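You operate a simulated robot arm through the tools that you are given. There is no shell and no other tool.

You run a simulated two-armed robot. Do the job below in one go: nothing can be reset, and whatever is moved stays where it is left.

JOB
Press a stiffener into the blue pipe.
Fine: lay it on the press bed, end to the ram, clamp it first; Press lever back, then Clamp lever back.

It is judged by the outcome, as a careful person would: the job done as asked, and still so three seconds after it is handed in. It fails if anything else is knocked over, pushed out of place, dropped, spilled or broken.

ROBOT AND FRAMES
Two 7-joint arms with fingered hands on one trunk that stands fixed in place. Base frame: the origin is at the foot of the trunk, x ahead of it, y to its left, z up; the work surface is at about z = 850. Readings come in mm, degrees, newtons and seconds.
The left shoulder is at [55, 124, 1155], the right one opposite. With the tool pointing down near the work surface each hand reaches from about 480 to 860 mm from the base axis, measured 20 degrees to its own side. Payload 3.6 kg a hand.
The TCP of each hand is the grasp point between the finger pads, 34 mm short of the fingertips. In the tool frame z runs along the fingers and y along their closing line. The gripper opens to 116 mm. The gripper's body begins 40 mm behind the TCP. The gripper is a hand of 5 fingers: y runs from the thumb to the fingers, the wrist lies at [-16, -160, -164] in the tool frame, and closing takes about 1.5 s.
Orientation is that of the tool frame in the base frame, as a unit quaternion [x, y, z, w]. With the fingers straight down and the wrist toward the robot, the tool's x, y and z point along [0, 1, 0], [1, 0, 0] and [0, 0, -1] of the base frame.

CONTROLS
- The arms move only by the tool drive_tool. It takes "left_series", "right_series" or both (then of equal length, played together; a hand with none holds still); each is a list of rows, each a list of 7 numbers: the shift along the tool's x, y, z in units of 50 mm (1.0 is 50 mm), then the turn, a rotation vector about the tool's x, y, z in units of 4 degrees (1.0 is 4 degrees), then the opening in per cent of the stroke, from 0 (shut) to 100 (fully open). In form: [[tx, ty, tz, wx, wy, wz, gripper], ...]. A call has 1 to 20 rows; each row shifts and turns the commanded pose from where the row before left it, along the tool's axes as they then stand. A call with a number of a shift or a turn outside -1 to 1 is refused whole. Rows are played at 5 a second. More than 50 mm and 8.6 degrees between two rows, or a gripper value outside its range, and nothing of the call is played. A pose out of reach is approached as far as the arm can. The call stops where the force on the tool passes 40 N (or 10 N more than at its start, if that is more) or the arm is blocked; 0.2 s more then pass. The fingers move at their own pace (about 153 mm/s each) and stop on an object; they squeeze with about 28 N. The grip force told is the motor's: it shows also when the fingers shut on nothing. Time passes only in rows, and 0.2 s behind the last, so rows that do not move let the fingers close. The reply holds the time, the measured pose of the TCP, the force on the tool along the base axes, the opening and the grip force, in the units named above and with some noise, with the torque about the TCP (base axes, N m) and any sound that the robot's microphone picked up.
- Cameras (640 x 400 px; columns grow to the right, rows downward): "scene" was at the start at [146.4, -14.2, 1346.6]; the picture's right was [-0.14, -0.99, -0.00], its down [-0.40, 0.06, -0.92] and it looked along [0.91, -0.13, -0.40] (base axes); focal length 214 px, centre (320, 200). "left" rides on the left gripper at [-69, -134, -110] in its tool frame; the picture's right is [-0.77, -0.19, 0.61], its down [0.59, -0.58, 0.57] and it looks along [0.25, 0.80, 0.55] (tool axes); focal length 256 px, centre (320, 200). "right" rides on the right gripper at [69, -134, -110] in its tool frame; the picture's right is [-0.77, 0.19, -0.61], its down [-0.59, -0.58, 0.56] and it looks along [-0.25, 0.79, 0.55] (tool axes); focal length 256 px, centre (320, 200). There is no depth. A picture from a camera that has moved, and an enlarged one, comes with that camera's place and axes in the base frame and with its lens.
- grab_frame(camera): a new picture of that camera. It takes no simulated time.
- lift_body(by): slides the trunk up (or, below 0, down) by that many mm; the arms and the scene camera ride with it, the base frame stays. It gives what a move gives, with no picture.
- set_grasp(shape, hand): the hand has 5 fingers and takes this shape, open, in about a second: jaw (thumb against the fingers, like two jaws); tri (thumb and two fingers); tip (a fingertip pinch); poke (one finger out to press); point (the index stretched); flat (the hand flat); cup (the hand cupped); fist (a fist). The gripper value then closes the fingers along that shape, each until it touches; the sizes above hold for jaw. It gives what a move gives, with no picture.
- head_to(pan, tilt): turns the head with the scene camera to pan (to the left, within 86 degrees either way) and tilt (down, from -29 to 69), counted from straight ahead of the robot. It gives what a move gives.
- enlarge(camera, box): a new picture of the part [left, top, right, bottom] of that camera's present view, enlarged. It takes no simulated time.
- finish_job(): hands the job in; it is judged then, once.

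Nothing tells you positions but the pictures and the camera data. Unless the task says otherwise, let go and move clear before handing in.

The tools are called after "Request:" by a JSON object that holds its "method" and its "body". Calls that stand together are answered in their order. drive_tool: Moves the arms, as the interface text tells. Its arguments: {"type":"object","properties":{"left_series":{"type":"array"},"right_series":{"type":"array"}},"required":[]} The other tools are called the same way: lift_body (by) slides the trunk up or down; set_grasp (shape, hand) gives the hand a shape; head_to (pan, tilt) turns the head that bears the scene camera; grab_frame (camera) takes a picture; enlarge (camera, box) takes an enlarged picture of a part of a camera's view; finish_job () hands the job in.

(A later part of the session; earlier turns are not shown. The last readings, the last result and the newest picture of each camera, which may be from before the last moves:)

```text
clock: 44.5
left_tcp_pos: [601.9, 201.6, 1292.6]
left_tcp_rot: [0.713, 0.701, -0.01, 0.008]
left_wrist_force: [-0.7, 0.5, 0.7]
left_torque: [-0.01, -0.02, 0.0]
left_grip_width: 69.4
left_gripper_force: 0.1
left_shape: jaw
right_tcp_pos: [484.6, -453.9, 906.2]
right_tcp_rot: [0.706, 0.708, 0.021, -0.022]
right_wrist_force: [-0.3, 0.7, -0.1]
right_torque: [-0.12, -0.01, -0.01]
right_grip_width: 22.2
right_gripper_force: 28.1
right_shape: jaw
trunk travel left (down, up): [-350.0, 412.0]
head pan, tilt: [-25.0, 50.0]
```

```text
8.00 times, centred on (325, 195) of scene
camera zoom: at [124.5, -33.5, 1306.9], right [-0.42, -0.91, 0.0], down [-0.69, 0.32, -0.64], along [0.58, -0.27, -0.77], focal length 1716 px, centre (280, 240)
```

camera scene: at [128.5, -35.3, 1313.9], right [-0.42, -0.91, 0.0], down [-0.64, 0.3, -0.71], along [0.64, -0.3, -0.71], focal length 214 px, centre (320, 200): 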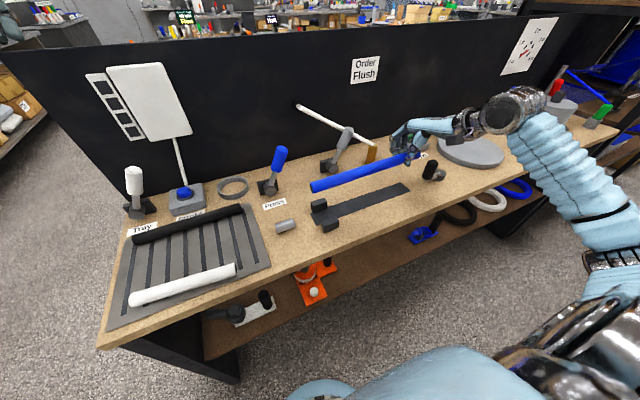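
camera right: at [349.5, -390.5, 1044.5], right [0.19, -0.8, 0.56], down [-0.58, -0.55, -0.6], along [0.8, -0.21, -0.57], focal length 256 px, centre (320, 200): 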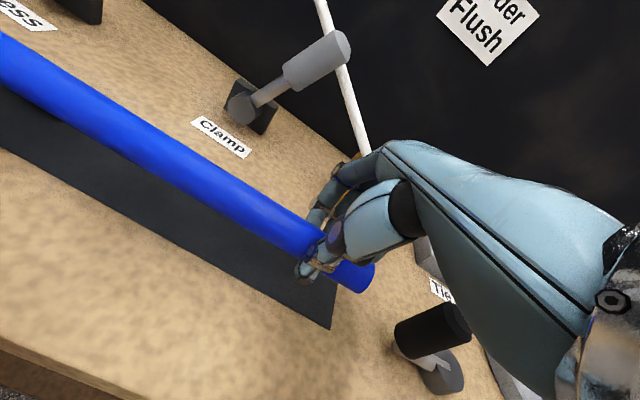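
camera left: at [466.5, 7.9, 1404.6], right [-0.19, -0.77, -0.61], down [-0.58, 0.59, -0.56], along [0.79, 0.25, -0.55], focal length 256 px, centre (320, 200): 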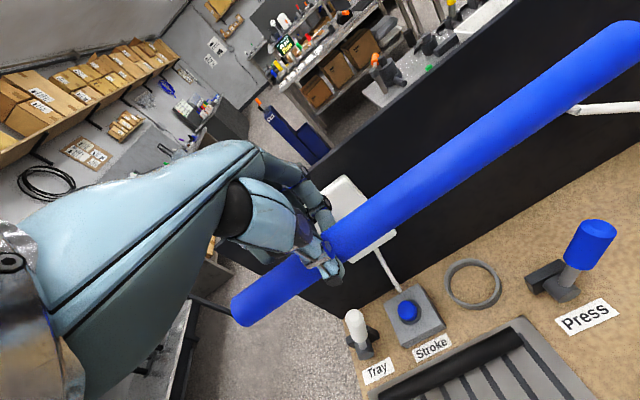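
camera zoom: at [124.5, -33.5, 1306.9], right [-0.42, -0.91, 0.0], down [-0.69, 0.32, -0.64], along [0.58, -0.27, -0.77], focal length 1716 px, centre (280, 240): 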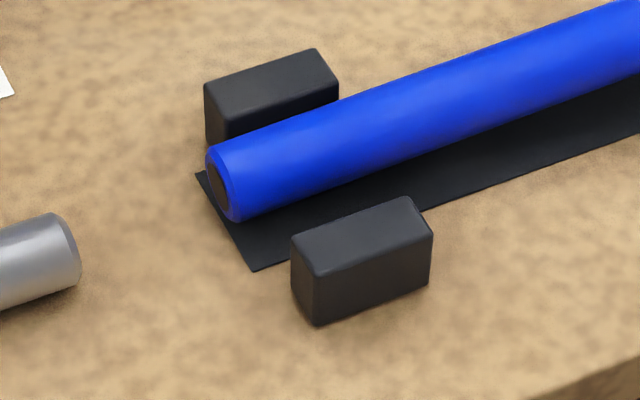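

The pipe is between the jaws with its end at about the bed edge (y≈-178 to -181). I'll lower in small steps, watching for contact.

Request:
{"method": "drive_tool", "body": {"right_series": [[0, 0, 0.1, 0, 0, 0, 0], [0, 0, 0.08, 0, 0, 0, 0], [0, 0, 0, 0, 0, 0, 0]]}}

Request:
{"method": "enlarge", "body": {"camera": "scene", "box": [295, 170, 355, 220]}}

Request:
{"method": "enlarge", "body": {"camera": "scene", "box": [370, 130, 430, 180]}}

```text
clock: 45.4
left_tcp_pos: [601.1, 199.4, 1292.9]
left_tcp_rot: [0.713, 0.701, -0.01, 0.008]
left_wrist_force: [0.0, 0.6, 0.5]
left_torque: [-0.02, 0.0, -0.03]
left_grip_width: 69.3
left_gripper_force: 0.1
left_shape: jaw
right_tcp_pos: [484.3, -452.0, 895.4]
right_tcp_rot: [0.706, 0.707, 0.022, -0.023]
right_wrist_force: [-0.7, -0.1, 0.1]
right_torque: [-0.08, 0.01, -0.02]
right_grip_width: 22.3
right_gripper_force: 27.6
right_shape: jaw
trunk travel left (down, up): [-350.0, 412.0]
head pan, tilt: [-25.0, 50.0]
```

```text
8.00 times, centred on (325, 195) of scene
camera zoom: at [124.6, -33.6, 1306.9], right [-0.42, -0.91, 0.0], down [-0.69, 0.32, -0.64], along [0.58, -0.27, -0.77], focal length 1716 px, centre (280, 240)
```

zoom: 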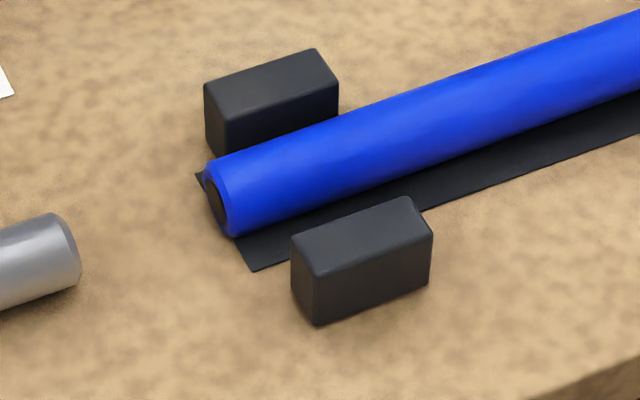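

```text
8.00 times, centred on (400, 155) of scene
camera zoom: at [124.6, -33.6, 1306.9], right [-0.42, -0.91, 0.0], down [-0.69, 0.32, -0.64], along [0.58, -0.27, -0.77], focal length 1716 px, centre (-320, 560)
```

zoom: 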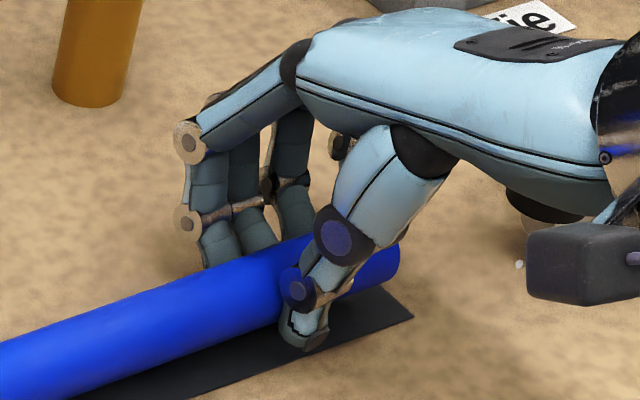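

The torque has dropped slightly, so the left end may be touching. I'll lower another few mm, shifting 3 mm right so the end is flush with the bed edge.

Request:
{"method": "drive_tool", "body": {"right_series": [[-0.05, 0, 0.03, 0, 0, 0, 0], [0, 0, 0.04, 0, 0, 0, 0], [0, 0, 0, 0, 0, 0, 0]]}}

Request:
{"method": "enlarge", "body": {"camera": "scene", "box": [295, 170, 355, 220]}}

Request:
{"method": "enlarge", "body": {"camera": "scene", "box": [370, 130, 430, 180]}}

Request:
{"method": "enlarge", "body": {"camera": "right", "box": [0, 0, 400, 320]}}

```text
clock: 46.1
left_tcp_pos: [601.1, 200.7, 1293.7]
left_tcp_rot: [0.712, 0.702, -0.009, 0.008]
left_wrist_force: [0.0, 0.5, 0.5]
left_torque: [0.0, 0.01, -0.01]
left_grip_width: 69.2
left_gripper_force: 0.1
left_shape: jaw
right_tcp_pos: [484.2, -453.9, 892.2]
right_tcp_rot: [0.706, 0.707, 0.021, -0.023]
right_wrist_force: [0.6, -0.6, 0.2]
right_torque: [-0.08, 0.02, 0.0]
right_grip_width: 22.6
right_gripper_force: 27.6
right_shape: jaw
trunk travel left (down, up): [-350.0, 412.0]
head pan, tilt: [-25.0, 50.0]
```

```text
8.00 times, centred on (325, 195) of scene
camera zoom: at [124.6, -33.5, 1306.9], right [-0.42, -0.91, 0.0], down [-0.69, 0.32, -0.64], along [0.58, -0.27, -0.77], focal length 1716 px, centre (280, 240)
```

zoom: 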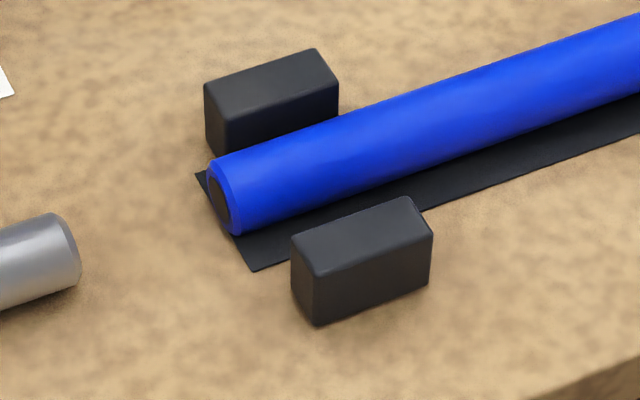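

```text
8.00 times, centred on (400, 155) of scene
camera zoom: at [124.6, -33.5, 1306.9], right [-0.42, -0.91, 0.0], down [-0.69, 0.32, -0.64], along [0.58, -0.27, -0.77], focal length 1716 px, centre (-320, 560)
```

zoom: 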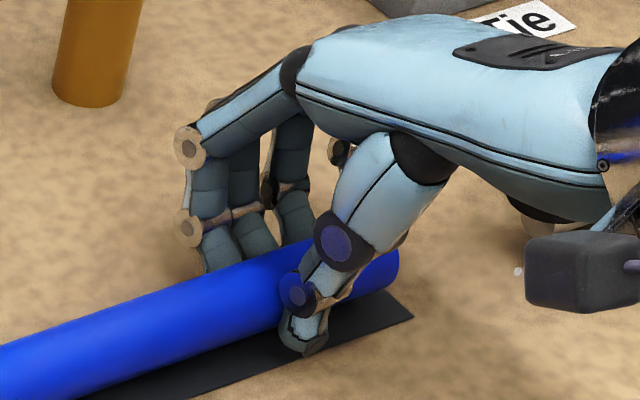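

```text
1.25 times, centred on (200, 160) of right
camera zoom: at [351.0, -392.3, 1006.4], right [0.19, -0.8, 0.56], down [-0.58, -0.55, -0.6], along [0.8, -0.21, -0.57], focal length 320 px, centre (470, 250)
```

zoom: 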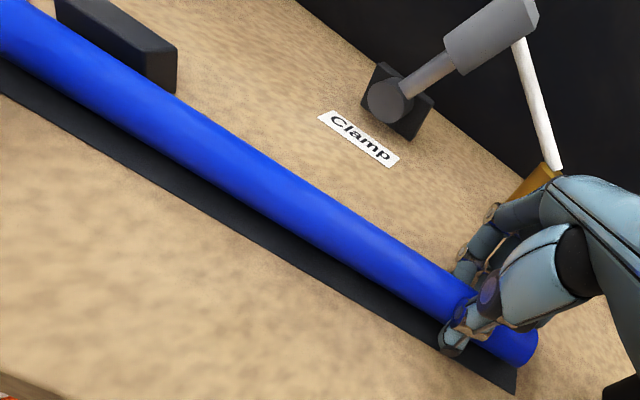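

The left end is resting on the bed at (485,-180), on the bed's centre line. I'll keep lowering gently until the other end bears down too.

Request:
{"method": "drive_tool", "body": {"right_series": [[0, 0, 0.04, 0, -0.2, 0, 0], [0, 0, 0.04, 0, -0.2, 0, 0], [0, 0, 0, 0, 0, 0, 0]]}}

Request:
{"method": "enlarge", "body": {"camera": "scene", "box": [370, 130, 430, 180]}}

Request:
{"method": "enlarge", "body": {"camera": "right", "box": [220, 180, 400, 320]}}

```text
clock: 47.0
left_tcp_pos: [601.7, 201.0, 1292.9]
left_tcp_rot: [0.713, 0.701, -0.009, 0.008]
left_wrist_force: [0.0, 0.6, 0.5]
left_torque: [-0.01, 0.01, -0.04]
left_grip_width: 69.1
left_gripper_force: 0.1
left_shape: jaw
right_tcp_pos: [485.0, -453.8, 888.1]
right_tcp_rot: [0.706, 0.708, 0.012, -0.011]
right_wrist_force: [1.3, -0.4, -0.3]
right_torque: [0.06, -0.04, 0.02]
right_grip_width: 22.6
right_gripper_force: 28.0
right_shape: jaw
trunk travel left (down, up): [-350.0, 412.0]
head pan, tilt: [-25.0, 50.0]
```

```text
8.00 times, centred on (400, 155) of scene
camera zoom: at [124.5, -33.6, 1306.9], right [-0.42, -0.91, 0.0], down [-0.69, 0.32, -0.64], along [0.58, -0.27, -0.77], focal length 1716 px, centre (-320, 560)
```

zoom: 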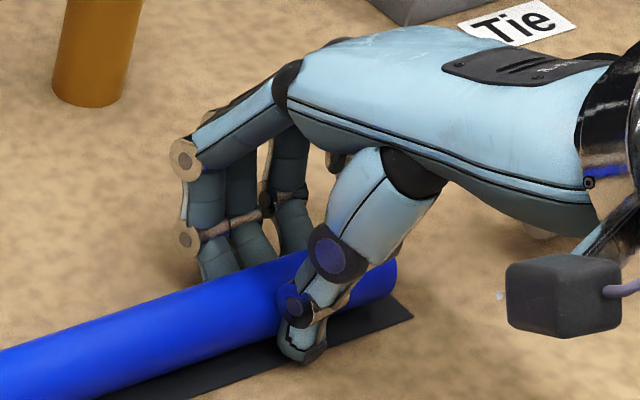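

```text
2.86 times, centred on (310, 250) of right
camera zoom: at [350.4, -388.6, 1000.2], right [0.19, -0.79, 0.59], down [-0.58, -0.57, -0.58], along [0.8, -0.23, -0.56], focal length 731 px, centre (349, 57)
```

zoom: 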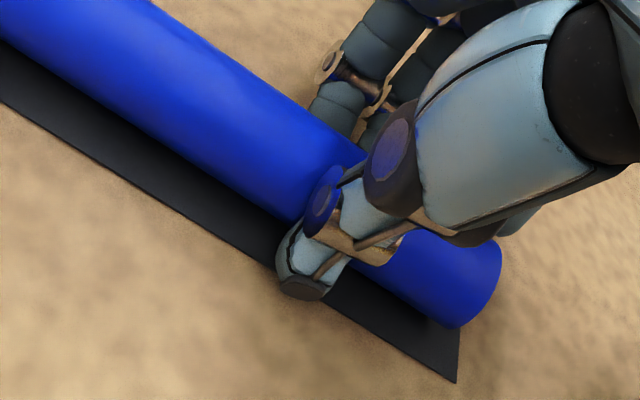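

The geometry suggests the pipe is resting along the bed. I'll open the right hand slowly and see if the pipe stays put.

Request:
{"method": "drive_tool", "body": {"right_series": [[0, 0, 0, 0, 0, 0, 22], [0, 0, 0, 0, 0, 0, 26], [0, 0, 0, 0, 0, 0, 30], [0, 0, 0, 0, 0, 0, 36], [0, 0, 0, 0, 0, 0, 42], [0, 0, 0, 0, 0, 0, 50], [0, 0, 0, 0, 0, 0, 50]]}}

Request:
{"method": "enlarge", "body": {"camera": "scene", "box": [280, 120, 420, 220]}}

Request:
{"method": "enlarge", "body": {"camera": "right", "box": [120, 120, 400, 320]}}

```text
clock: 48.5
left_tcp_pos: [601.3, 200.1, 1294.2]
left_tcp_rot: [0.713, 0.701, -0.009, 0.008]
left_wrist_force: [0.1, -0.6, -0.3]
left_torque: [0.01, -0.02, 0.0]
left_grip_width: 69.1
left_gripper_force: 0.0
left_shape: jaw
right_tcp_pos: [484.3, -452.4, 888.5]
right_tcp_rot: [0.707, 0.707, 0.011, -0.012]
right_wrist_force: [0.2, 0.7, -0.2]
right_torque: [0.04, 0.02, -0.03]
right_grip_width: 57.7
right_gripper_force: 0.0
right_shape: jaw
trunk travel left (down, up): [-350.0, 412.0]
head pan, tilt: [-25.0, 50.0]
```

```text
4.00 times, centred on (350, 170) of scene
camera zoom: at [124.5, -33.5, 1306.9], right [-0.42, -0.91, 0.0], down [-0.69, 0.32, -0.64], along [0.58, -0.27, -0.77], focal length 858 px, centre (200, 320)
```

zoom: 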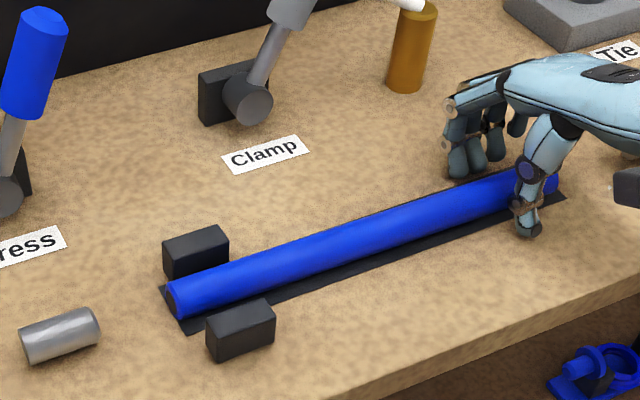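

```text
2.00 times, centred on (260, 220) of right
camera zoom: at [350.4, -388.6, 1000.3], right [0.19, -0.79, 0.58], down [-0.58, -0.57, -0.58], along [0.8, -0.23, -0.56], focal length 512 px, centre (440, 160)
```

zoom: 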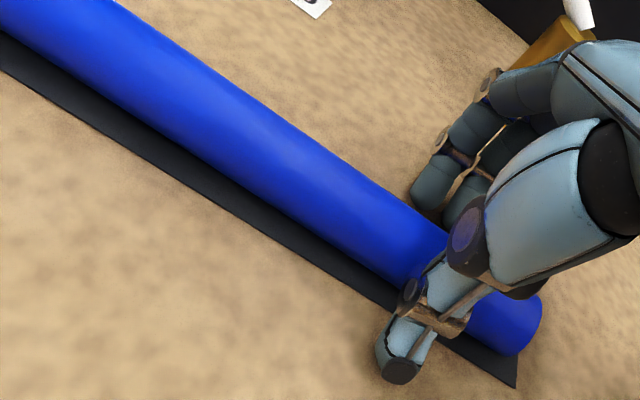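

The pipe is lying on the bed. I'll raise the right hand straight up and check that it hasn't rolled.

Request:
{"method": "drive_tool", "body": {"right_series": [[0, 0, -0.3, 0, 0, 0, 55], [0, 0, -0.6, 0, 0, 0, 55], [0, 0, -0.9, 0, -0.22, 0, 55], [0, 0, -0.9, 0, -0.22, 0, 55], [0, 0, -0.6, 0, 0, 0, 55], [0, 0, 0, 0, 0, 0, 55]]}}

Request:
{"method": "head_to", "body": {"pan": -20, "tilt": 50}}

Request:
{"method": "grab_frame", "body": {"camera": "scene"}}

Request:
{"method": "enlarge", "body": {"camera": "scene", "box": [290, 110, 450, 210]}}

Request:
{"method": "grab_frame", "body": {"camera": "right"}}

```text
clock: 50.0
left_tcp_pos: [602.1, 200.4, 1292.4]
left_tcp_rot: [0.713, 0.701, -0.009, 0.008]
left_wrist_force: [0.7, 0.4, -0.3]
left_torque: [0.0, 0.01, -0.01]
left_grip_width: 69.3
left_gripper_force: 0.0
left_shape: jaw
right_tcp_pos: [484.3, -458.1, 1053.0]
right_tcp_rot: [0.707, 0.707, 0.001, -0.002]
right_wrist_force: [0.3, -0.5, -0.9]
right_torque: [0.04, 0.01, 0.0]
right_grip_width: 63.4
right_gripper_force: 0.0
right_shape: jaw
trunk travel left (down, up): [-350.0, 412.0]
head pan, tilt: [-25.0, 50.0]
```

```text
clock: 50.6
left_tcp_pos: [602.0, 201.3, 1293.8]
left_tcp_rot: [0.712, 0.702, -0.009, 0.009]
left_wrist_force: [0.0, -0.2, -0.3]
left_torque: [-0.03, 0.05, 0.0]
left_grip_width: 69.1
left_gripper_force: 0.0
left_shape: jaw
right_tcp_pos: [484.1, -457.1, 1052.3]
right_tcp_rot: [0.707, 0.707, 0.001, -0.001]
right_wrist_force: [0.1, -0.3, -0.2]
right_torque: [0.01, 0.01, -0.03]
right_grip_width: 63.4
right_gripper_force: 0.0
right_shape: jaw
trunk travel left (down, up): [-350.0, 412.0]
head pan, tilt: [-20.0, 50.0]
```

```text
taken
camera scene: at [127.1, -27.3, 1306.9], right [-0.34, -0.94, 0.0], down [-0.72, 0.26, -0.64], along [0.6, -0.22, -0.77], focal length 214 px, centre (320, 200)
```

scene: 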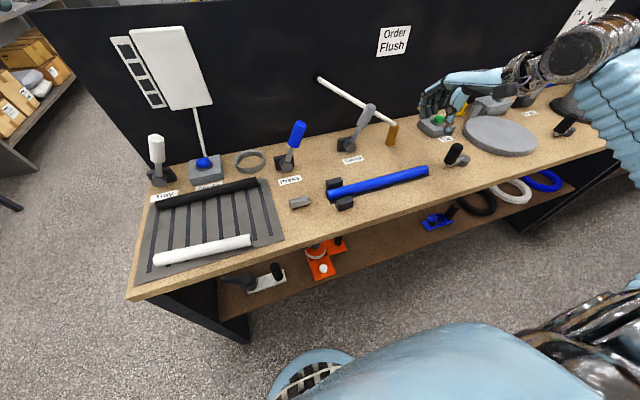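

```text
4.00 times, centred on (370, 160) of scene
camera zoom: at [127.1, -27.3, 1306.9], right [-0.34, -0.94, 0.0], down [-0.72, 0.26, -0.64], along [0.6, -0.22, -0.77], focal length 858 px, centre (120, 360)
```

zoom: 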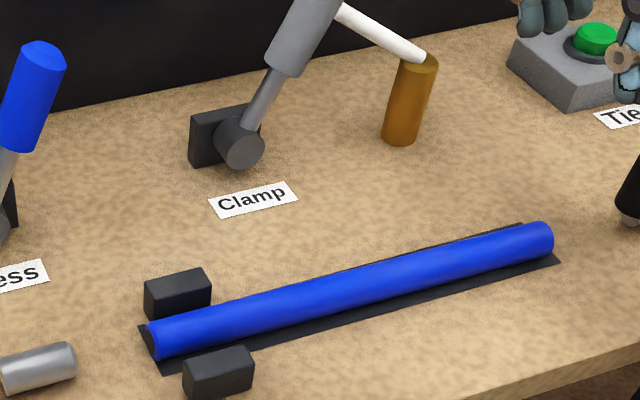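

```text
taken
camera right: at [350.4, -389.9, 1162.5], right [0.19, -0.77, 0.61], down [-0.58, -0.59, -0.57], along [0.8, -0.24, -0.56], focal length 256 px, centre (320, 200)
```

right: 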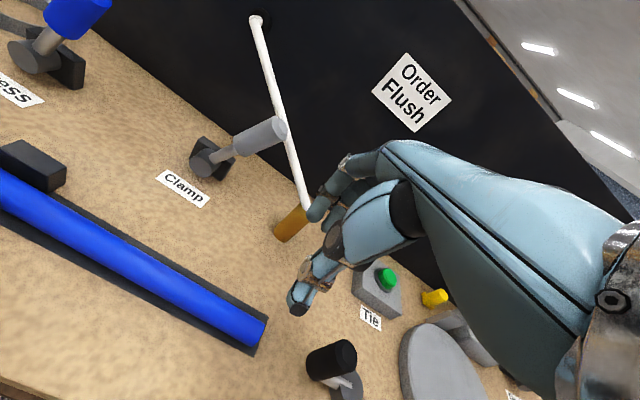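

The pipe's left end is on the centre line at (485,-184), but its right end shifted about 10 mm toward me on release. I'll straighten it with a gentle thumb nudge slightly right of the middle, first straddling it there.

Request:
{"method": "drive_tool", "body": {"right_series": [[0.85, 0, 0, 0, 0, 0, 50], [0.85, 0.04, 0, 0, 0, 0, 50], [0, 0, 0.9, 0, 0, 0, 50], [0, 0, 0.9, 0, 0, 0, 50], [0, 0, 0.6, 0, 0, 0, 50], [0, 0, 0, 0, 0, 0, 50]]}}

Request:
{"method": "enlarge", "body": {"camera": "scene", "box": [290, 110, 450, 210]}}

Request:
{"method": "grab_frame", "body": {"camera": "right"}}

```text
clock: 52.0
left_tcp_pos: [602.2, 200.0, 1292.7]
left_tcp_rot: [0.713, 0.701, -0.009, 0.008]
left_wrist_force: [-0.4, 0.4, 0.3]
left_torque: [0.01, 0.0, 0.02]
left_grip_width: 69.0
left_gripper_force: 0.0
left_shape: jaw
right_tcp_pos: [486.9, -373.5, 932.2]
right_tcp_rot: [0.706, 0.708, 0.001, 0.0]
right_wrist_force: [0.9, 1.2, 0.3]
right_torque: [-0.05, 0.02, 0.02]
right_grip_width: 57.9
right_gripper_force: 0.1
right_shape: jaw
trunk travel left (down, up): [-350.0, 412.0]
head pan, tilt: [-20.0, 50.0]
```

```text
4.00 times, centred on (370, 160) of scene
camera zoom: at [127.1, -27.0, 1307.0], right [-0.34, -0.94, 0.0], down [-0.72, 0.26, -0.64], along [0.6, -0.22, -0.77], focal length 858 px, centre (120, 360)
```

zoom: 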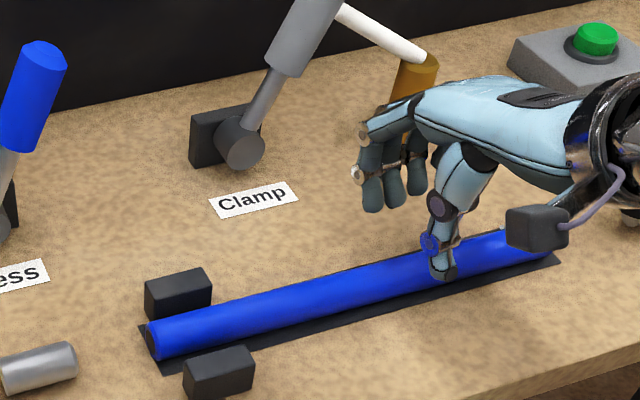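

```text
taken
camera right: at [352.6, -305.4, 1042.2], right [0.19, -0.77, 0.61], down [-0.58, -0.59, -0.57], along [0.8, -0.24, -0.56], focal length 256 px, centre (320, 200)
```

right: 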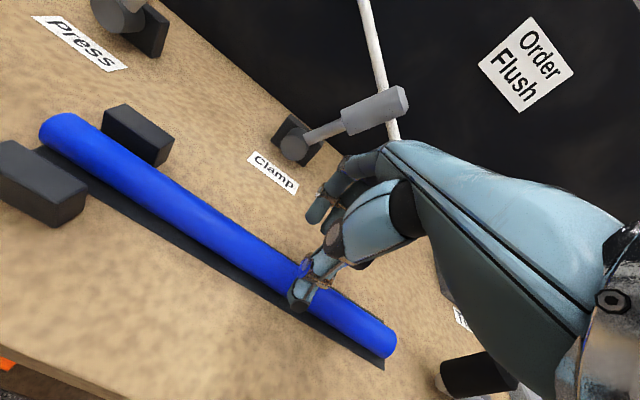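

The thumb is on the robot side of the pipe with clearance. I'll lower to grasp level, then nudge forward (+x) a little.

Request:
{"method": "drive_tool", "body": {"right_series": [[0, 0, 0.4, 0, 0, 0, 50], [0, 0, 0.38, 0, 0, 0, 50], [0, 0, 0, 0, 0, 0, 50], [0, 0.1, 0, 0, 0, 0, 50], [0, 0.1, 0, 0, 0, 0, 50], [0, 0, 0, 0, 0, 0, 50]]}}

Request:
{"method": "enlarge", "body": {"camera": "scene", "box": [290, 110, 450, 210]}}

Request:
{"method": "grab_frame", "body": {"camera": "right"}}

```text
clock: 53.4
left_tcp_pos: [601.7, 200.4, 1293.2]
left_tcp_rot: [0.713, 0.701, -0.009, 0.008]
left_wrist_force: [0.0, 0.0, 0.8]
left_torque: [-0.03, 0.01, 0.03]
left_grip_width: 69.1
left_gripper_force: 0.0
left_shape: jaw
right_tcp_pos: [498.9, -371.8, 895.7]
right_tcp_rot: [0.706, 0.708, 0.0, -0.002]
right_wrist_force: [-0.2, 1.0, -1.0]
right_torque: [0.0, 0.03, 0.01]
right_grip_width: 58.1
right_gripper_force: 0.1
right_shape: jaw
trunk travel left (down, up): [-350.0, 412.0]
head pan, tilt: [-20.0, 50.0]
```

```text
4.00 times, centred on (370, 160) of scene
camera zoom: at [127.1, -27.3, 1306.9], right [-0.34, -0.94, 0.0], down [-0.72, 0.26, -0.64], along [0.6, -0.22, -0.77], focal length 858 px, centre (120, 360)
```

zoom: 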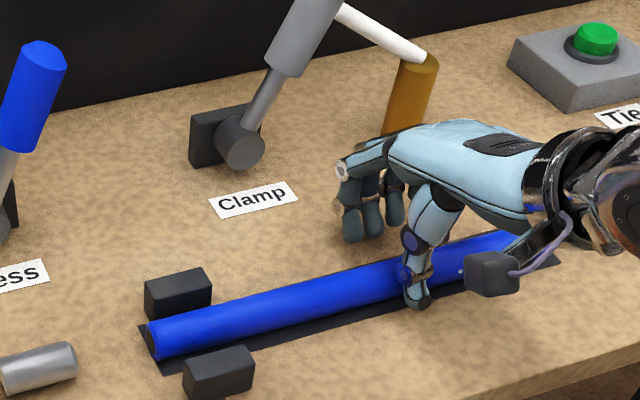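

```text
taken
camera right: at [363.5, -304.2, 1004.3], right [0.19, -0.77, 0.61], down [-0.58, -0.59, -0.57], along [0.8, -0.24, -0.56], focal length 256 px, centre (320, 200)
```

right: 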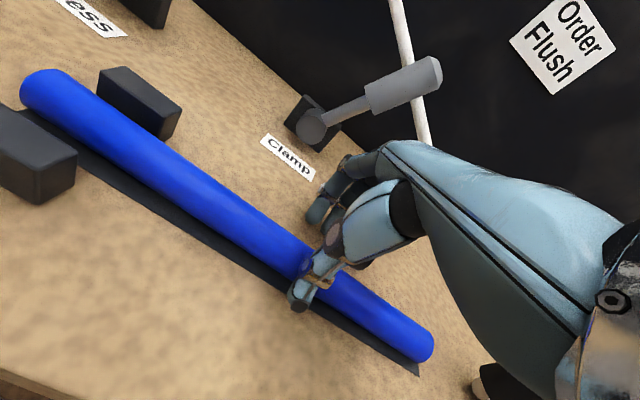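

No contact force yet. I'll push a few millimetres more and compare.

Request:
{"method": "drive_tool", "body": {"right_series": [[0, 0.1, 0, 0, 0, 0, 50], [0, 0, 0, 0, 0, 0, 50]]}}

Request:
{"method": "enlarge", "body": {"camera": "scene", "box": [290, 110, 450, 210]}}

Request:
{"method": "enlarge", "body": {"camera": "right", "box": [220, 180, 460, 380]}}

```text
clock: 54.0
left_tcp_pos: [601.0, 200.9, 1293.1]
left_tcp_rot: [0.713, 0.701, -0.009, 0.009]
left_wrist_force: [0.4, -0.5, 0.4]
left_torque: [0.01, -0.02, 0.01]
left_grip_width: 68.7
left_gripper_force: 0.1
left_shape: jaw
right_tcp_pos: [502.8, -372.5, 894.4]
right_tcp_rot: [0.706, 0.708, 0.001, 0.0]
right_wrist_force: [0.3, 0.1, 0.3]
right_torque: [0.0, 0.01, 0.02]
right_grip_width: 58.3
right_gripper_force: 0.0
right_shape: jaw
trunk travel left (down, up): [-350.0, 412.0]
head pan, tilt: [-20.0, 50.0]
```

```text
4.00 times, centred on (370, 160) of scene
camera zoom: at [127.0, -27.2, 1306.9], right [-0.34, -0.94, 0.0], down [-0.72, 0.26, -0.64], along [0.6, -0.22, -0.77], focal length 858 px, centre (120, 360)
```

zoom: 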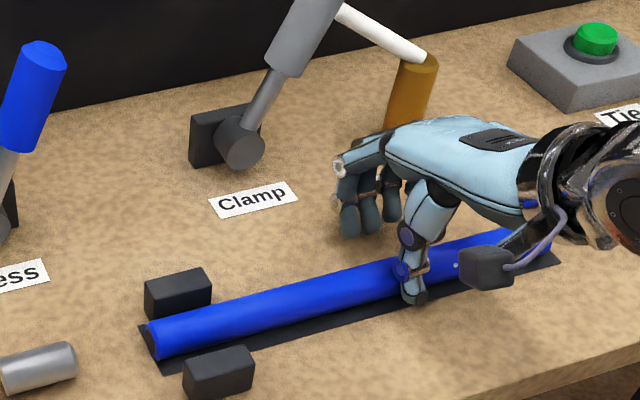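

```text
2.00 times, centred on (340, 280) of right
camera zoom: at [368.2, -304.6, 1004.1], right [0.19, -0.77, 0.61], down [-0.58, -0.59, -0.57], along [0.8, -0.24, -0.55], focal length 512 px, centre (280, 40)
```

zoom: 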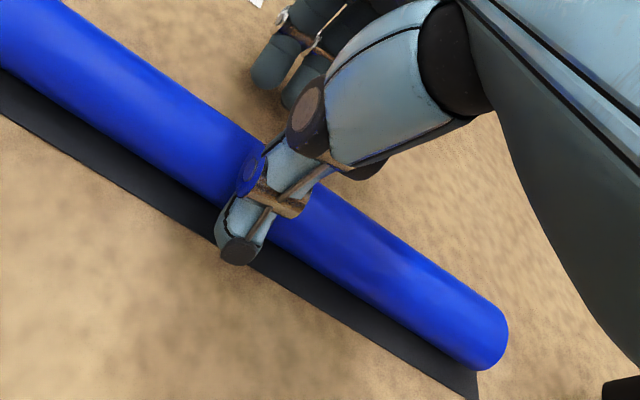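

The right end still sits closer to the near bed edge, so I'll nudge further in small steps.

Request:
{"method": "drive_tool", "body": {"right_series": [[0, 0.08, 0, 0, 0, 0, 50], [0, 0.06, 0, 0, 0, 0, 50], [0, 0, 0, 0, 0, 0, 50]]}}

Request:
{"method": "enlarge", "body": {"camera": "scene", "box": [290, 110, 450, 210]}}

Request:
{"method": "enlarge", "body": {"camera": "right", "box": [0, 60, 480, 380]}}

```text
clock: 54.8
left_tcp_pos: [601.5, 201.1, 1293.1]
left_tcp_rot: [0.713, 0.702, -0.009, 0.009]
left_wrist_force: [-0.1, 0.4, -0.8]
left_torque: [0.01, 0.0, 0.0]
left_grip_width: 69.2
left_gripper_force: 0.0
left_shape: jaw
right_tcp_pos: [508.9, -372.7, 893.5]
right_tcp_rot: [0.706, 0.708, 0.001, -0.002]
right_wrist_force: [-0.9, 0.3, 0.9]
right_torque: [0.03, 0.03, 0.03]
right_grip_width: 58.2
right_gripper_force: 0.1
right_shape: jaw
trunk travel left (down, up): [-350.0, 412.0]
head pan, tilt: [-20.0, 50.0]
```

```text
4.00 times, centred on (370, 160) of scene
camera zoom: at [127.0, -27.2, 1306.9], right [-0.34, -0.94, 0.0], down [-0.72, 0.26, -0.64], along [0.6, -0.22, -0.77], focal length 858 px, centre (120, 360)
```

zoom: 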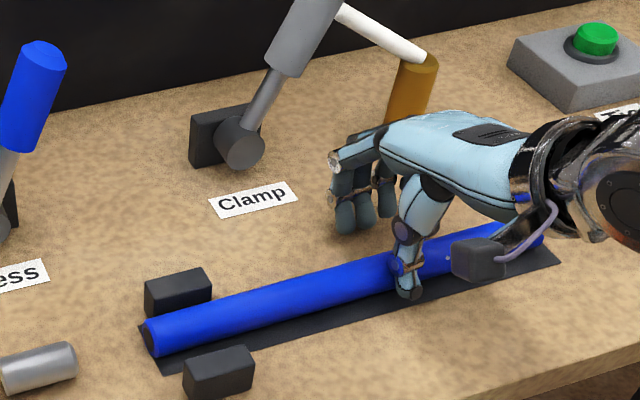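

```text
1.25 times, centred on (240, 220) of right
camera zoom: at [374.5, -304.2, 1003.8], right [0.19, -0.77, 0.61], down [-0.58, -0.59, -0.57], along [0.8, -0.24, -0.56], focal length 320 px, centre (420, 175)
```

zoom: 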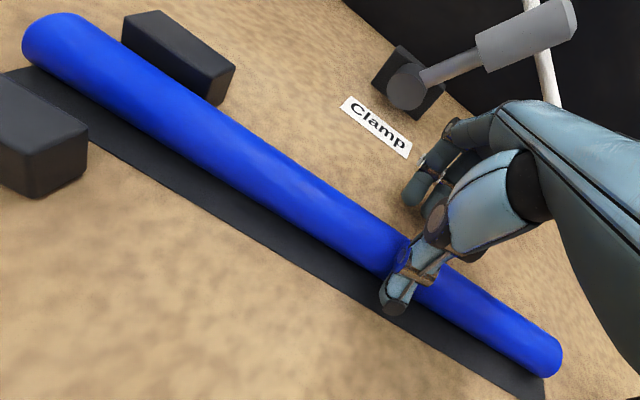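

The pipe moved slightly forward. I'll back the thumb off and raise the hand to see how it lies.

Request:
{"method": "drive_tool", "body": {"right_series": [[0, -0.2, 0, 0, 0, 0, 50], [0, 0, -0.5, 0, 0, 0, 50], [0, 0, -0.9, 0, 0, 0, 50], [0, 0, -0.9, 0, 0, 0, 50], [0, 0, 0, 0, 0, 0, 50]]}}

Request:
{"method": "enlarge", "body": {"camera": "scene", "box": [290, 110, 450, 210]}}

Request:
{"method": "enlarge", "body": {"camera": "right", "box": [0, 60, 480, 380]}}

```text
clock: 56.0
left_tcp_pos: [601.4, 200.1, 1293.7]
left_tcp_rot: [0.713, 0.701, -0.009, 0.008]
left_wrist_force: [0.0, 0.1, 0.7]
left_torque: [0.02, 0.04, 0.01]
left_grip_width: 69.2
left_gripper_force: 0.0
left_shape: jaw
right_tcp_pos: [497.4, -372.7, 1009.3]
right_tcp_rot: [0.707, 0.708, 0.0, -0.002]
right_wrist_force: [0.5, -0.2, 0.1]
right_torque: [-0.01, 0.01, 0.01]
right_grip_width: 58.4
right_gripper_force: 0.0
right_shape: jaw
trunk travel left (down, up): [-350.0, 412.0]
head pan, tilt: [-20.0, 50.0]
```

```text
4.00 times, centred on (370, 160) of scene
camera zoom: at [127.2, -27.4, 1306.9], right [-0.34, -0.94, 0.0], down [-0.72, 0.26, -0.64], along [0.6, -0.22, -0.77], focal length 858 px, centre (120, 360)
```

zoom: 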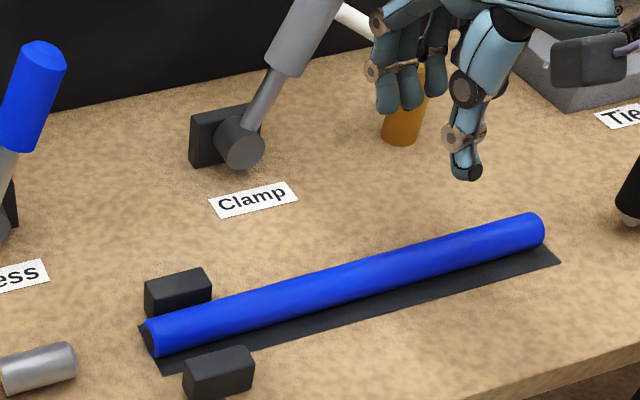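

```text
1.25 times, centred on (240, 220) of right
camera zoom: at [363.9, -303.9, 1118.3], right [0.19, -0.77, 0.61], down [-0.58, -0.59, -0.57], along [0.8, -0.24, -0.56], focal length 320 px, centre (420, 175)
```

zoom: 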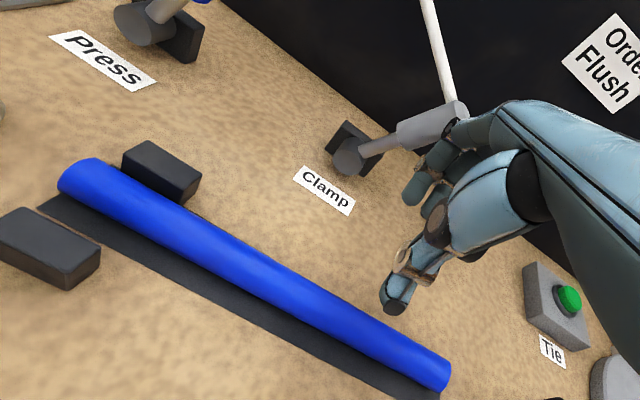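

The pipe now lies straight on the bed centre line (x≈487, y from -182 to -502), with its end toward the ram. Next is the Clamp lever, but the white rod and brown post sit close behind it, so I want a narrow hand shape. I'll raise the right hand, form "poke" and look at it.

Request:
{"method": "drive_tool", "body": {"right_series": [[0, 0, -0.9, 0, 0, 0, 50], [0, 0, -0.9, 0, 0, 0, 50], [0, 0, -0.9, 0, 0, 0, 50], [0, 0, 0, 0, 0, 0, 50]]}}

Request:
{"method": "set_grasp", "body": {"hand": "right", "shape": "poke"}}

Request:
{"method": "head_to", "body": {"pan": -25, "tilt": 25}}

Request:
{"method": "enlarge", "body": {"camera": "scene", "box": [290, 120, 490, 250]}}

Request:
{"method": "grab_frame", "body": {"camera": "right"}}

```text
clock: 57.0
left_tcp_pos: [600.7, 200.8, 1292.4]
left_tcp_rot: [0.713, 0.701, -0.009, 0.008]
left_wrist_force: [0.2, 0.6, -0.5]
left_torque: [0.02, -0.01, 0.0]
left_grip_width: 68.8
left_gripper_force: 0.0
left_shape: jaw
right_tcp_pos: [498.1, -374.5, 1141.5]
right_tcp_rot: [0.706, 0.708, 0.001, -0.002]
right_wrist_force: [0.2, -0.3, -0.4]
right_torque: [0.03, -0.01, 0.02]
right_grip_width: 58.4
right_gripper_force: 0.1
right_shape: jaw
trunk travel left (down, up): [-350.0, 412.0]
head pan, tilt: [-20.0, 50.0]
```

```text
clock: 57.9
left_tcp_pos: [600.8, 201.1, 1292.9]
left_tcp_rot: [0.712, 0.702, -0.009, 0.008]
left_wrist_force: [0.2, -0.4, 0.6]
left_torque: [-0.02, 0.04, 0.03]
left_grip_width: 69.1
left_gripper_force: 0.0
left_shape: jaw
right_tcp_pos: [497.2, -373.4, 1141.9]
right_tcp_rot: [0.706, 0.708, 0.001, -0.002]
right_wrist_force: [-0.2, -0.5, -0.2]
right_torque: [-0.03, 0.03, 0.0]
right_grip_width: 0.1
right_gripper_force: 0.0
right_shape: poke
trunk travel left (down, up): [-350.0, 412.0]
head pan, tilt: [-20.0, 50.0]
```

```text
clock: 58.8
left_tcp_pos: [601.2, 200.7, 1294.1]
left_tcp_rot: [0.712, 0.702, -0.009, 0.008]
left_wrist_force: [0.3, -0.2, -0.2]
left_torque: [0.0, 0.0, 0.04]
left_grip_width: 68.9
left_gripper_force: 0.1
left_shape: jaw
right_tcp_pos: [499.1, -374.3, 1141.4]
right_tcp_rot: [0.707, 0.708, 0.002, -0.001]
right_wrist_force: [0.2, 0.3, 0.1]
right_torque: [-0.03, -0.04, 0.01]
right_grip_width: 0.0
right_gripper_force: 0.0
right_shape: poke
trunk travel left (down, up): [-350.0, 412.0]
head pan, tilt: [-25.0, 25.0]
```

```text
3.08 times, centred on (390, 185) of scene
camera zoom: at [138.3, -39.8, 1344.3], right [-0.42, -0.91, 0.0], down [-0.38, 0.18, -0.91], along [0.82, -0.38, -0.42], focal length 660 px, centre (105, 246)
```

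zoom: 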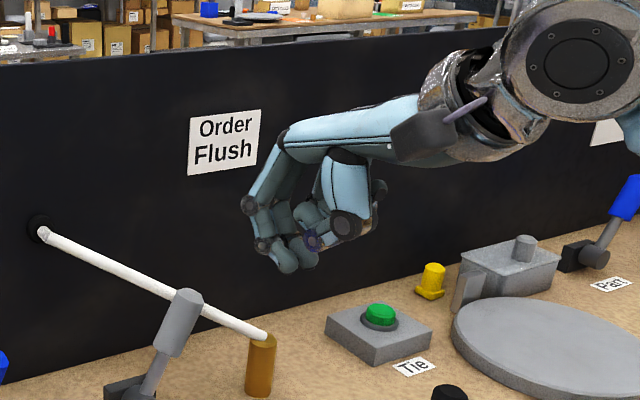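

```text
taken
camera right: at [363.8, -305.7, 1251.7], right [0.19, -0.77, 0.61], down [-0.58, -0.59, -0.57], along [0.8, -0.24, -0.56], focal length 256 px, centre (320, 200)
```

right: 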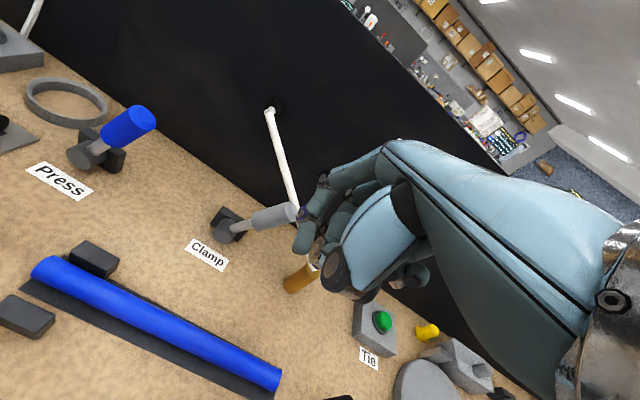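

I'll enlarge the poke shape to see where the fingertip is.

Request:
{"method": "enlarge", "body": {"camera": "right", "box": [270, 130, 450, 320]}}

Request:
{"method": "enlarge", "body": {"camera": "scene", "box": [350, 140, 430, 220]}}

```text
2.11 times, centred on (360, 225) of right
camera zoom: at [363.8, -305.7, 1251.7], right [0.19, -0.77, 0.61], down [-0.58, -0.59, -0.57], along [0.8, -0.24, -0.56], focal length 539 px, centre (236, 147)
```

zoom: 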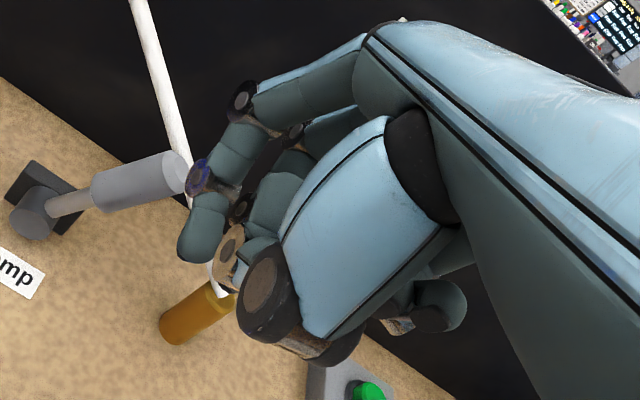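

```text
5.00 times, centred on (390, 180) of scene
camera zoom: at [138.3, -39.8, 1344.3], right [-0.42, -0.91, 0.0], down [-0.38, 0.18, -0.91], along [0.82, -0.38, -0.42], focal length 1072 px, centre (-30, 300)
```

zoom: 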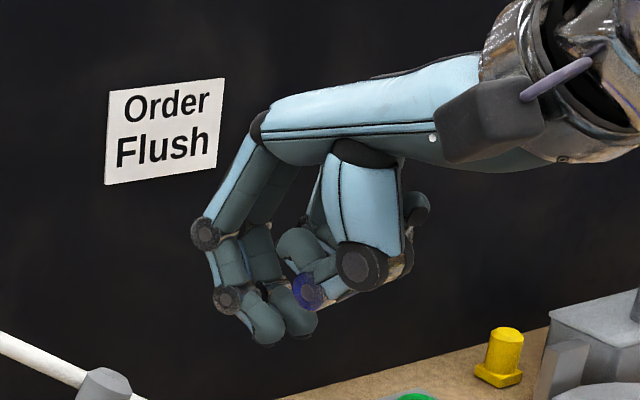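

In poke the fingertip sits about 36 mm below the TCP, but the curled fingers make the hand wide on the rod's side. I'll try the "point" shape, which may give a slim forward finger.

Request:
{"method": "set_grasp", "body": {"hand": "right", "shape": "point"}}

Request:
{"method": "enlarge", "body": {"camera": "scene", "box": [310, 120, 450, 220]}}

Request:
{"method": "grab_frame", "body": {"camera": "right"}}

```text
clock: 59.7
left_tcp_pos: [601.6, 200.5, 1292.8]
left_tcp_rot: [0.712, 0.702, -0.009, 0.008]
left_wrist_force: [-0.3, 0.5, 0.8]
left_torque: [0.02, -0.01, -0.02]
left_grip_width: 69.2
left_gripper_force: 0.1
left_shape: jaw
right_tcp_pos: [498.9, -373.8, 1141.0]
right_tcp_rot: [0.707, 0.707, 0.002, -0.001]
right_wrist_force: [0.1, 0.8, 0.4]
right_torque: [-0.02, -0.01, 0.02]
right_grip_width: 107.9
right_gripper_force: 0.0
right_shape: point
trunk travel left (down, up): [-350.0, 412.0]
head pan, tilt: [-25.0, 25.0]
```

```text
4.00 times, centred on (380, 170) of scene
camera zoom: at [138.3, -39.9, 1344.4], right [-0.42, -0.91, 0.0], down [-0.38, 0.18, -0.91], along [0.82, -0.38, -0.42], focal length 858 px, centre (80, 320)
```

zoom: 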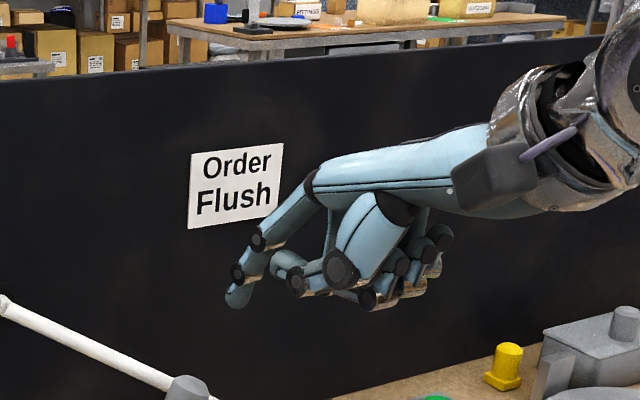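

```text
taken
camera right: at [363.8, -305.7, 1251.7], right [0.19, -0.77, 0.61], down [-0.58, -0.59, -0.57], along [0.8, -0.24, -0.56], focal length 256 px, centre (320, 200)
```

right: 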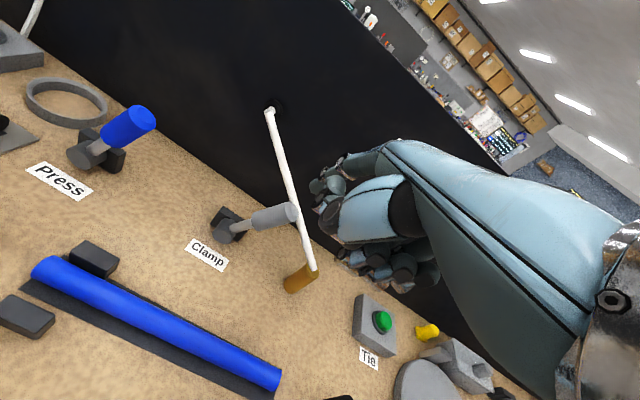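

The point shape isolates the index: its tip is about 74 mm forward, 17 mm left and 27 mm below the TCP. I'll bring it down on the right side of the Clamp handle, staying in front of the rod.

Request:
{"method": "drive_tool", "body": {"right_series": [[-0.31, 0.2, 0.7, 0, 0, 0, 100], [-0.31, 0.2, 0.7, 0, 0, 0, 100], [0, 0, 0.8, 0, 0, 0, 100], [0, 0, 0.8, 0, 0, 0, 100], [0, 0, 0.55, 0, 0, 0, 100], [0, 0, 0, 0, 0, 0, 100]]}}

Request:
{"method": "head_to", "body": {"pan": -25, "tilt": 40}}

Request:
{"method": "grab_frame", "body": {"camera": "scene"}}

Request:
{"method": "enlarge", "body": {"camera": "scene", "box": [300, 100, 440, 200]}}

Request:
{"method": "grab_frame", "body": {"camera": "right"}}

```text
clock: 61.1
left_tcp_pos: [600.7, 199.9, 1293.6]
left_tcp_rot: [0.712, 0.702, -0.009, 0.009]
left_wrist_force: [0.1, 1.0, 0.0]
left_torque: [0.01, -0.01, 0.0]
left_grip_width: 68.9
left_gripper_force: 0.1
left_shape: jaw
right_tcp_pos: [519.4, -405.9, 966.5]
right_tcp_rot: [0.707, 0.707, 0.0, -0.001]
right_wrist_force: [-1.1, 0.0, -0.9]
right_torque: [-0.01, -0.01, 0.0]
right_grip_width: 108.2
right_gripper_force: 0.1
right_shape: point
trunk travel left (down, up): [-350.0, 412.0]
head pan, tilt: [-25.0, 25.0]
```

```text
clock: 61.9
left_tcp_pos: [602.0, 199.5, 1293.7]
left_tcp_rot: [0.713, 0.701, -0.01, 0.008]
left_wrist_force: [-0.5, -0.1, -0.3]
left_torque: [0.02, -0.02, 0.01]
left_grip_width: 69.4
left_gripper_force: 0.1
left_shape: jaw
right_tcp_pos: [518.1, -405.6, 966.5]
right_tcp_rot: [0.707, 0.707, 0.002, -0.001]
right_wrist_force: [-0.4, 0.6, -0.1]
right_torque: [0.01, 0.01, 0.02]
right_grip_width: 107.9
right_gripper_force: 0.1
right_shape: point
trunk travel left (down, up): [-350.0, 412.0]
head pan, tilt: [-25.0, 40.0]
```

```text
taken
camera scene: at [131.8, -36.9, 1321.2], right [-0.42, -0.91, 0.0], down [-0.58, 0.27, -0.77], along [0.69, -0.32, -0.64], focal length 214 px, centre (320, 200)
```

scene: 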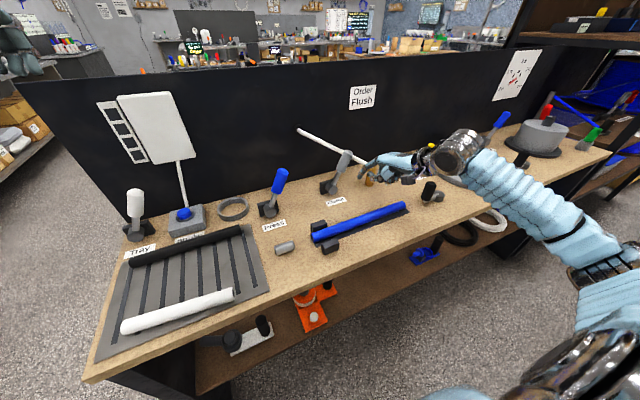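

```text
4.00 times, centred on (370, 150) of scene
camera zoom: at [131.8, -36.9, 1321.2], right [-0.42, -0.91, 0.0], down [-0.58, 0.27, -0.77], along [0.69, -0.32, -0.64], focal length 858 px, centre (120, 400)
```

zoom: 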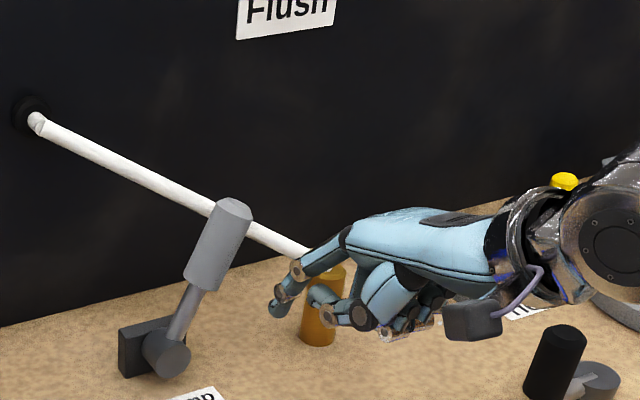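

```text
taken
camera right: at [384.3, -337.7, 1076.8], right [0.19, -0.77, 0.61], down [-0.58, -0.59, -0.57], along [0.8, -0.24, -0.56], focal length 256 px, centre (320, 200)
```

right: 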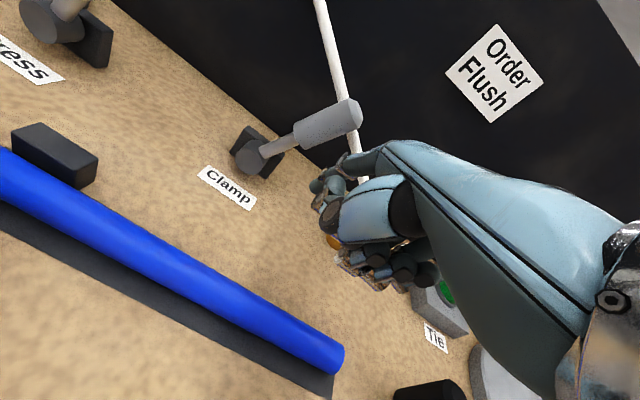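

The index tip is right of the handle and in front of the rod. I'll advance it along +x to be level with the handle.

Request:
{"method": "drive_tool", "body": {"right_series": [[0, 0.5, 0.05, 0, 0, 0, 100], [0, 0.5, 0.03, 0, 0, 0, 100], [0, 0.24, 0, 0, 0, 0, 100], [0, 0, 0, 0, 0, 0, 100]]}}

Request:
{"method": "enlarge", "body": {"camera": "scene", "box": [300, 100, 440, 200]}}

Request:
{"method": "enlarge", "body": {"camera": "right", "box": [220, 60, 460, 300]}}

```text
clock: 62.9
left_tcp_pos: [601.0, 200.9, 1293.8]
left_tcp_rot: [0.713, 0.701, -0.009, 0.008]
left_wrist_force: [0.5, 0.3, 0.0]
left_torque: [0.01, 0.0, 0.03]
left_grip_width: 69.3
left_gripper_force: 0.0
left_shape: jaw
right_tcp_pos: [579.9, -403.8, 961.3]
right_tcp_rot: [0.706, 0.708, 0.001, 0.0]
right_wrist_force: [0.2, -0.3, -0.2]
right_torque: [0.01, -0.01, -0.01]
right_grip_width: 108.1
right_gripper_force: 0.0
right_shape: point
trunk travel left (down, up): [-350.0, 412.0]
head pan, tilt: [-25.0, 40.0]
```

```text
4.00 times, centred on (370, 150) of scene
camera zoom: at [131.8, -36.8, 1321.1], right [-0.42, -0.91, 0.0], down [-0.58, 0.27, -0.77], along [0.69, -0.32, -0.64], focal length 858 px, centre (120, 400)
```

zoom: 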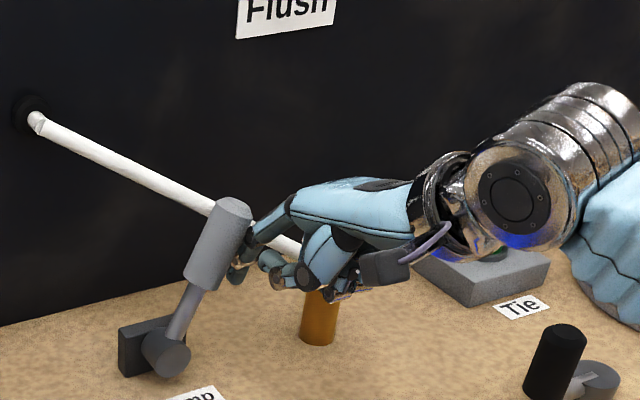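

```text
1.67 times, centred on (340, 180) of right
camera zoom: at [447.1, -336.3, 1071.4], right [0.19, -0.77, 0.61], down [-0.58, -0.59, -0.57], along [0.8, -0.24, -0.55], focal length 427 px, centre (287, 233)
```

zoom: 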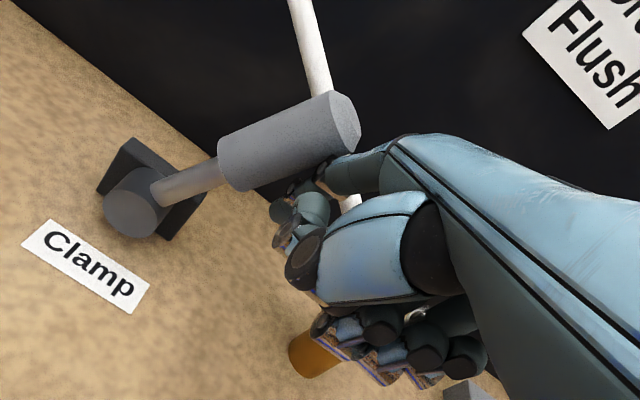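

The index finger is beside the handle's right face. I'll push toward +y in small steps.

Request:
{"method": "drive_tool", "body": {"right_series": [[0.3, 0, 0, 0, 0, 0, 100], [0.3, 0, 0, 0, 0, 0, 100], [0, 0, 0, 0, 0, 0, 100]]}}

Request:
{"method": "enlarge", "body": {"camera": "scene", "box": [300, 100, 440, 200]}}

Request:
{"method": "enlarge", "body": {"camera": "right", "box": [200, 40, 440, 280]}}

```text
clock: 63.7
left_tcp_pos: [601.4, 200.0, 1293.4]
left_tcp_rot: [0.713, 0.702, -0.009, 0.008]
left_wrist_force: [0.6, -1.4, -0.6]
left_torque: [-0.01, 0.02, 0.0]
left_grip_width: 69.3
left_gripper_force: 0.0
left_shape: jaw
right_tcp_pos: [582.6, -373.4, 962.8]
right_tcp_rot: [0.706, 0.708, 0.001, 0.0]
right_wrist_force: [-2.3, -2.8, 1.2]
right_torque: [0.11, -0.08, -0.08]
right_grip_width: 107.9
right_gripper_force: 0.0
right_shape: point
trunk travel left (down, up): [-350.0, 412.0]
head pan, tilt: [-25.0, 40.0]
```

```text
4.00 times, centred on (370, 150) of scene
camera zoom: at [131.8, -37.4, 1321.1], right [-0.42, -0.91, 0.0], down [-0.58, 0.27, -0.77], along [0.69, -0.32, -0.64], focal length 858 px, centre (120, 400)
```

zoom: 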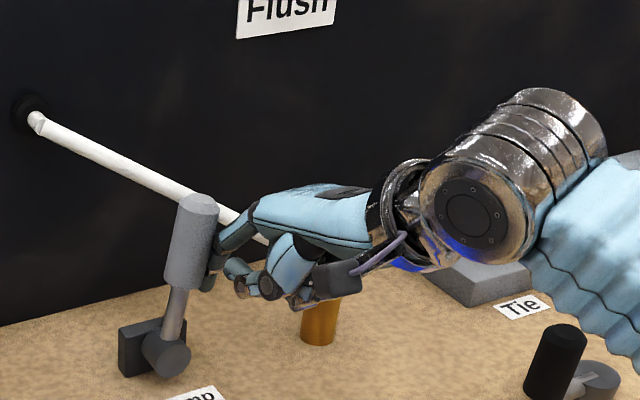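

```text
1.67 times, centred on (320, 160) of right
camera zoom: at [447.5, -305.6, 1072.2], right [0.19, -0.77, 0.61], down [-0.58, -0.59, -0.57], along [0.8, -0.24, -0.56], focal length 427 px, centre (320, 267)
```

zoom: 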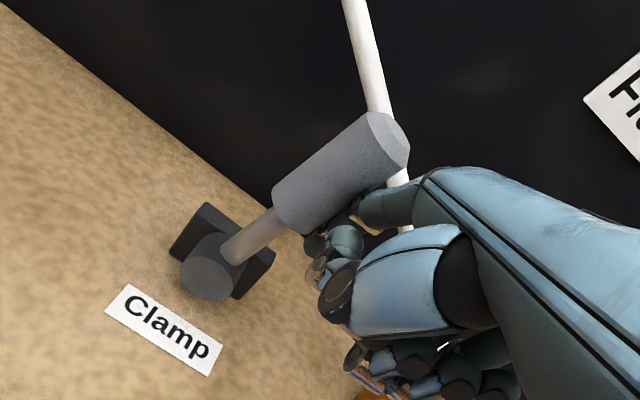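

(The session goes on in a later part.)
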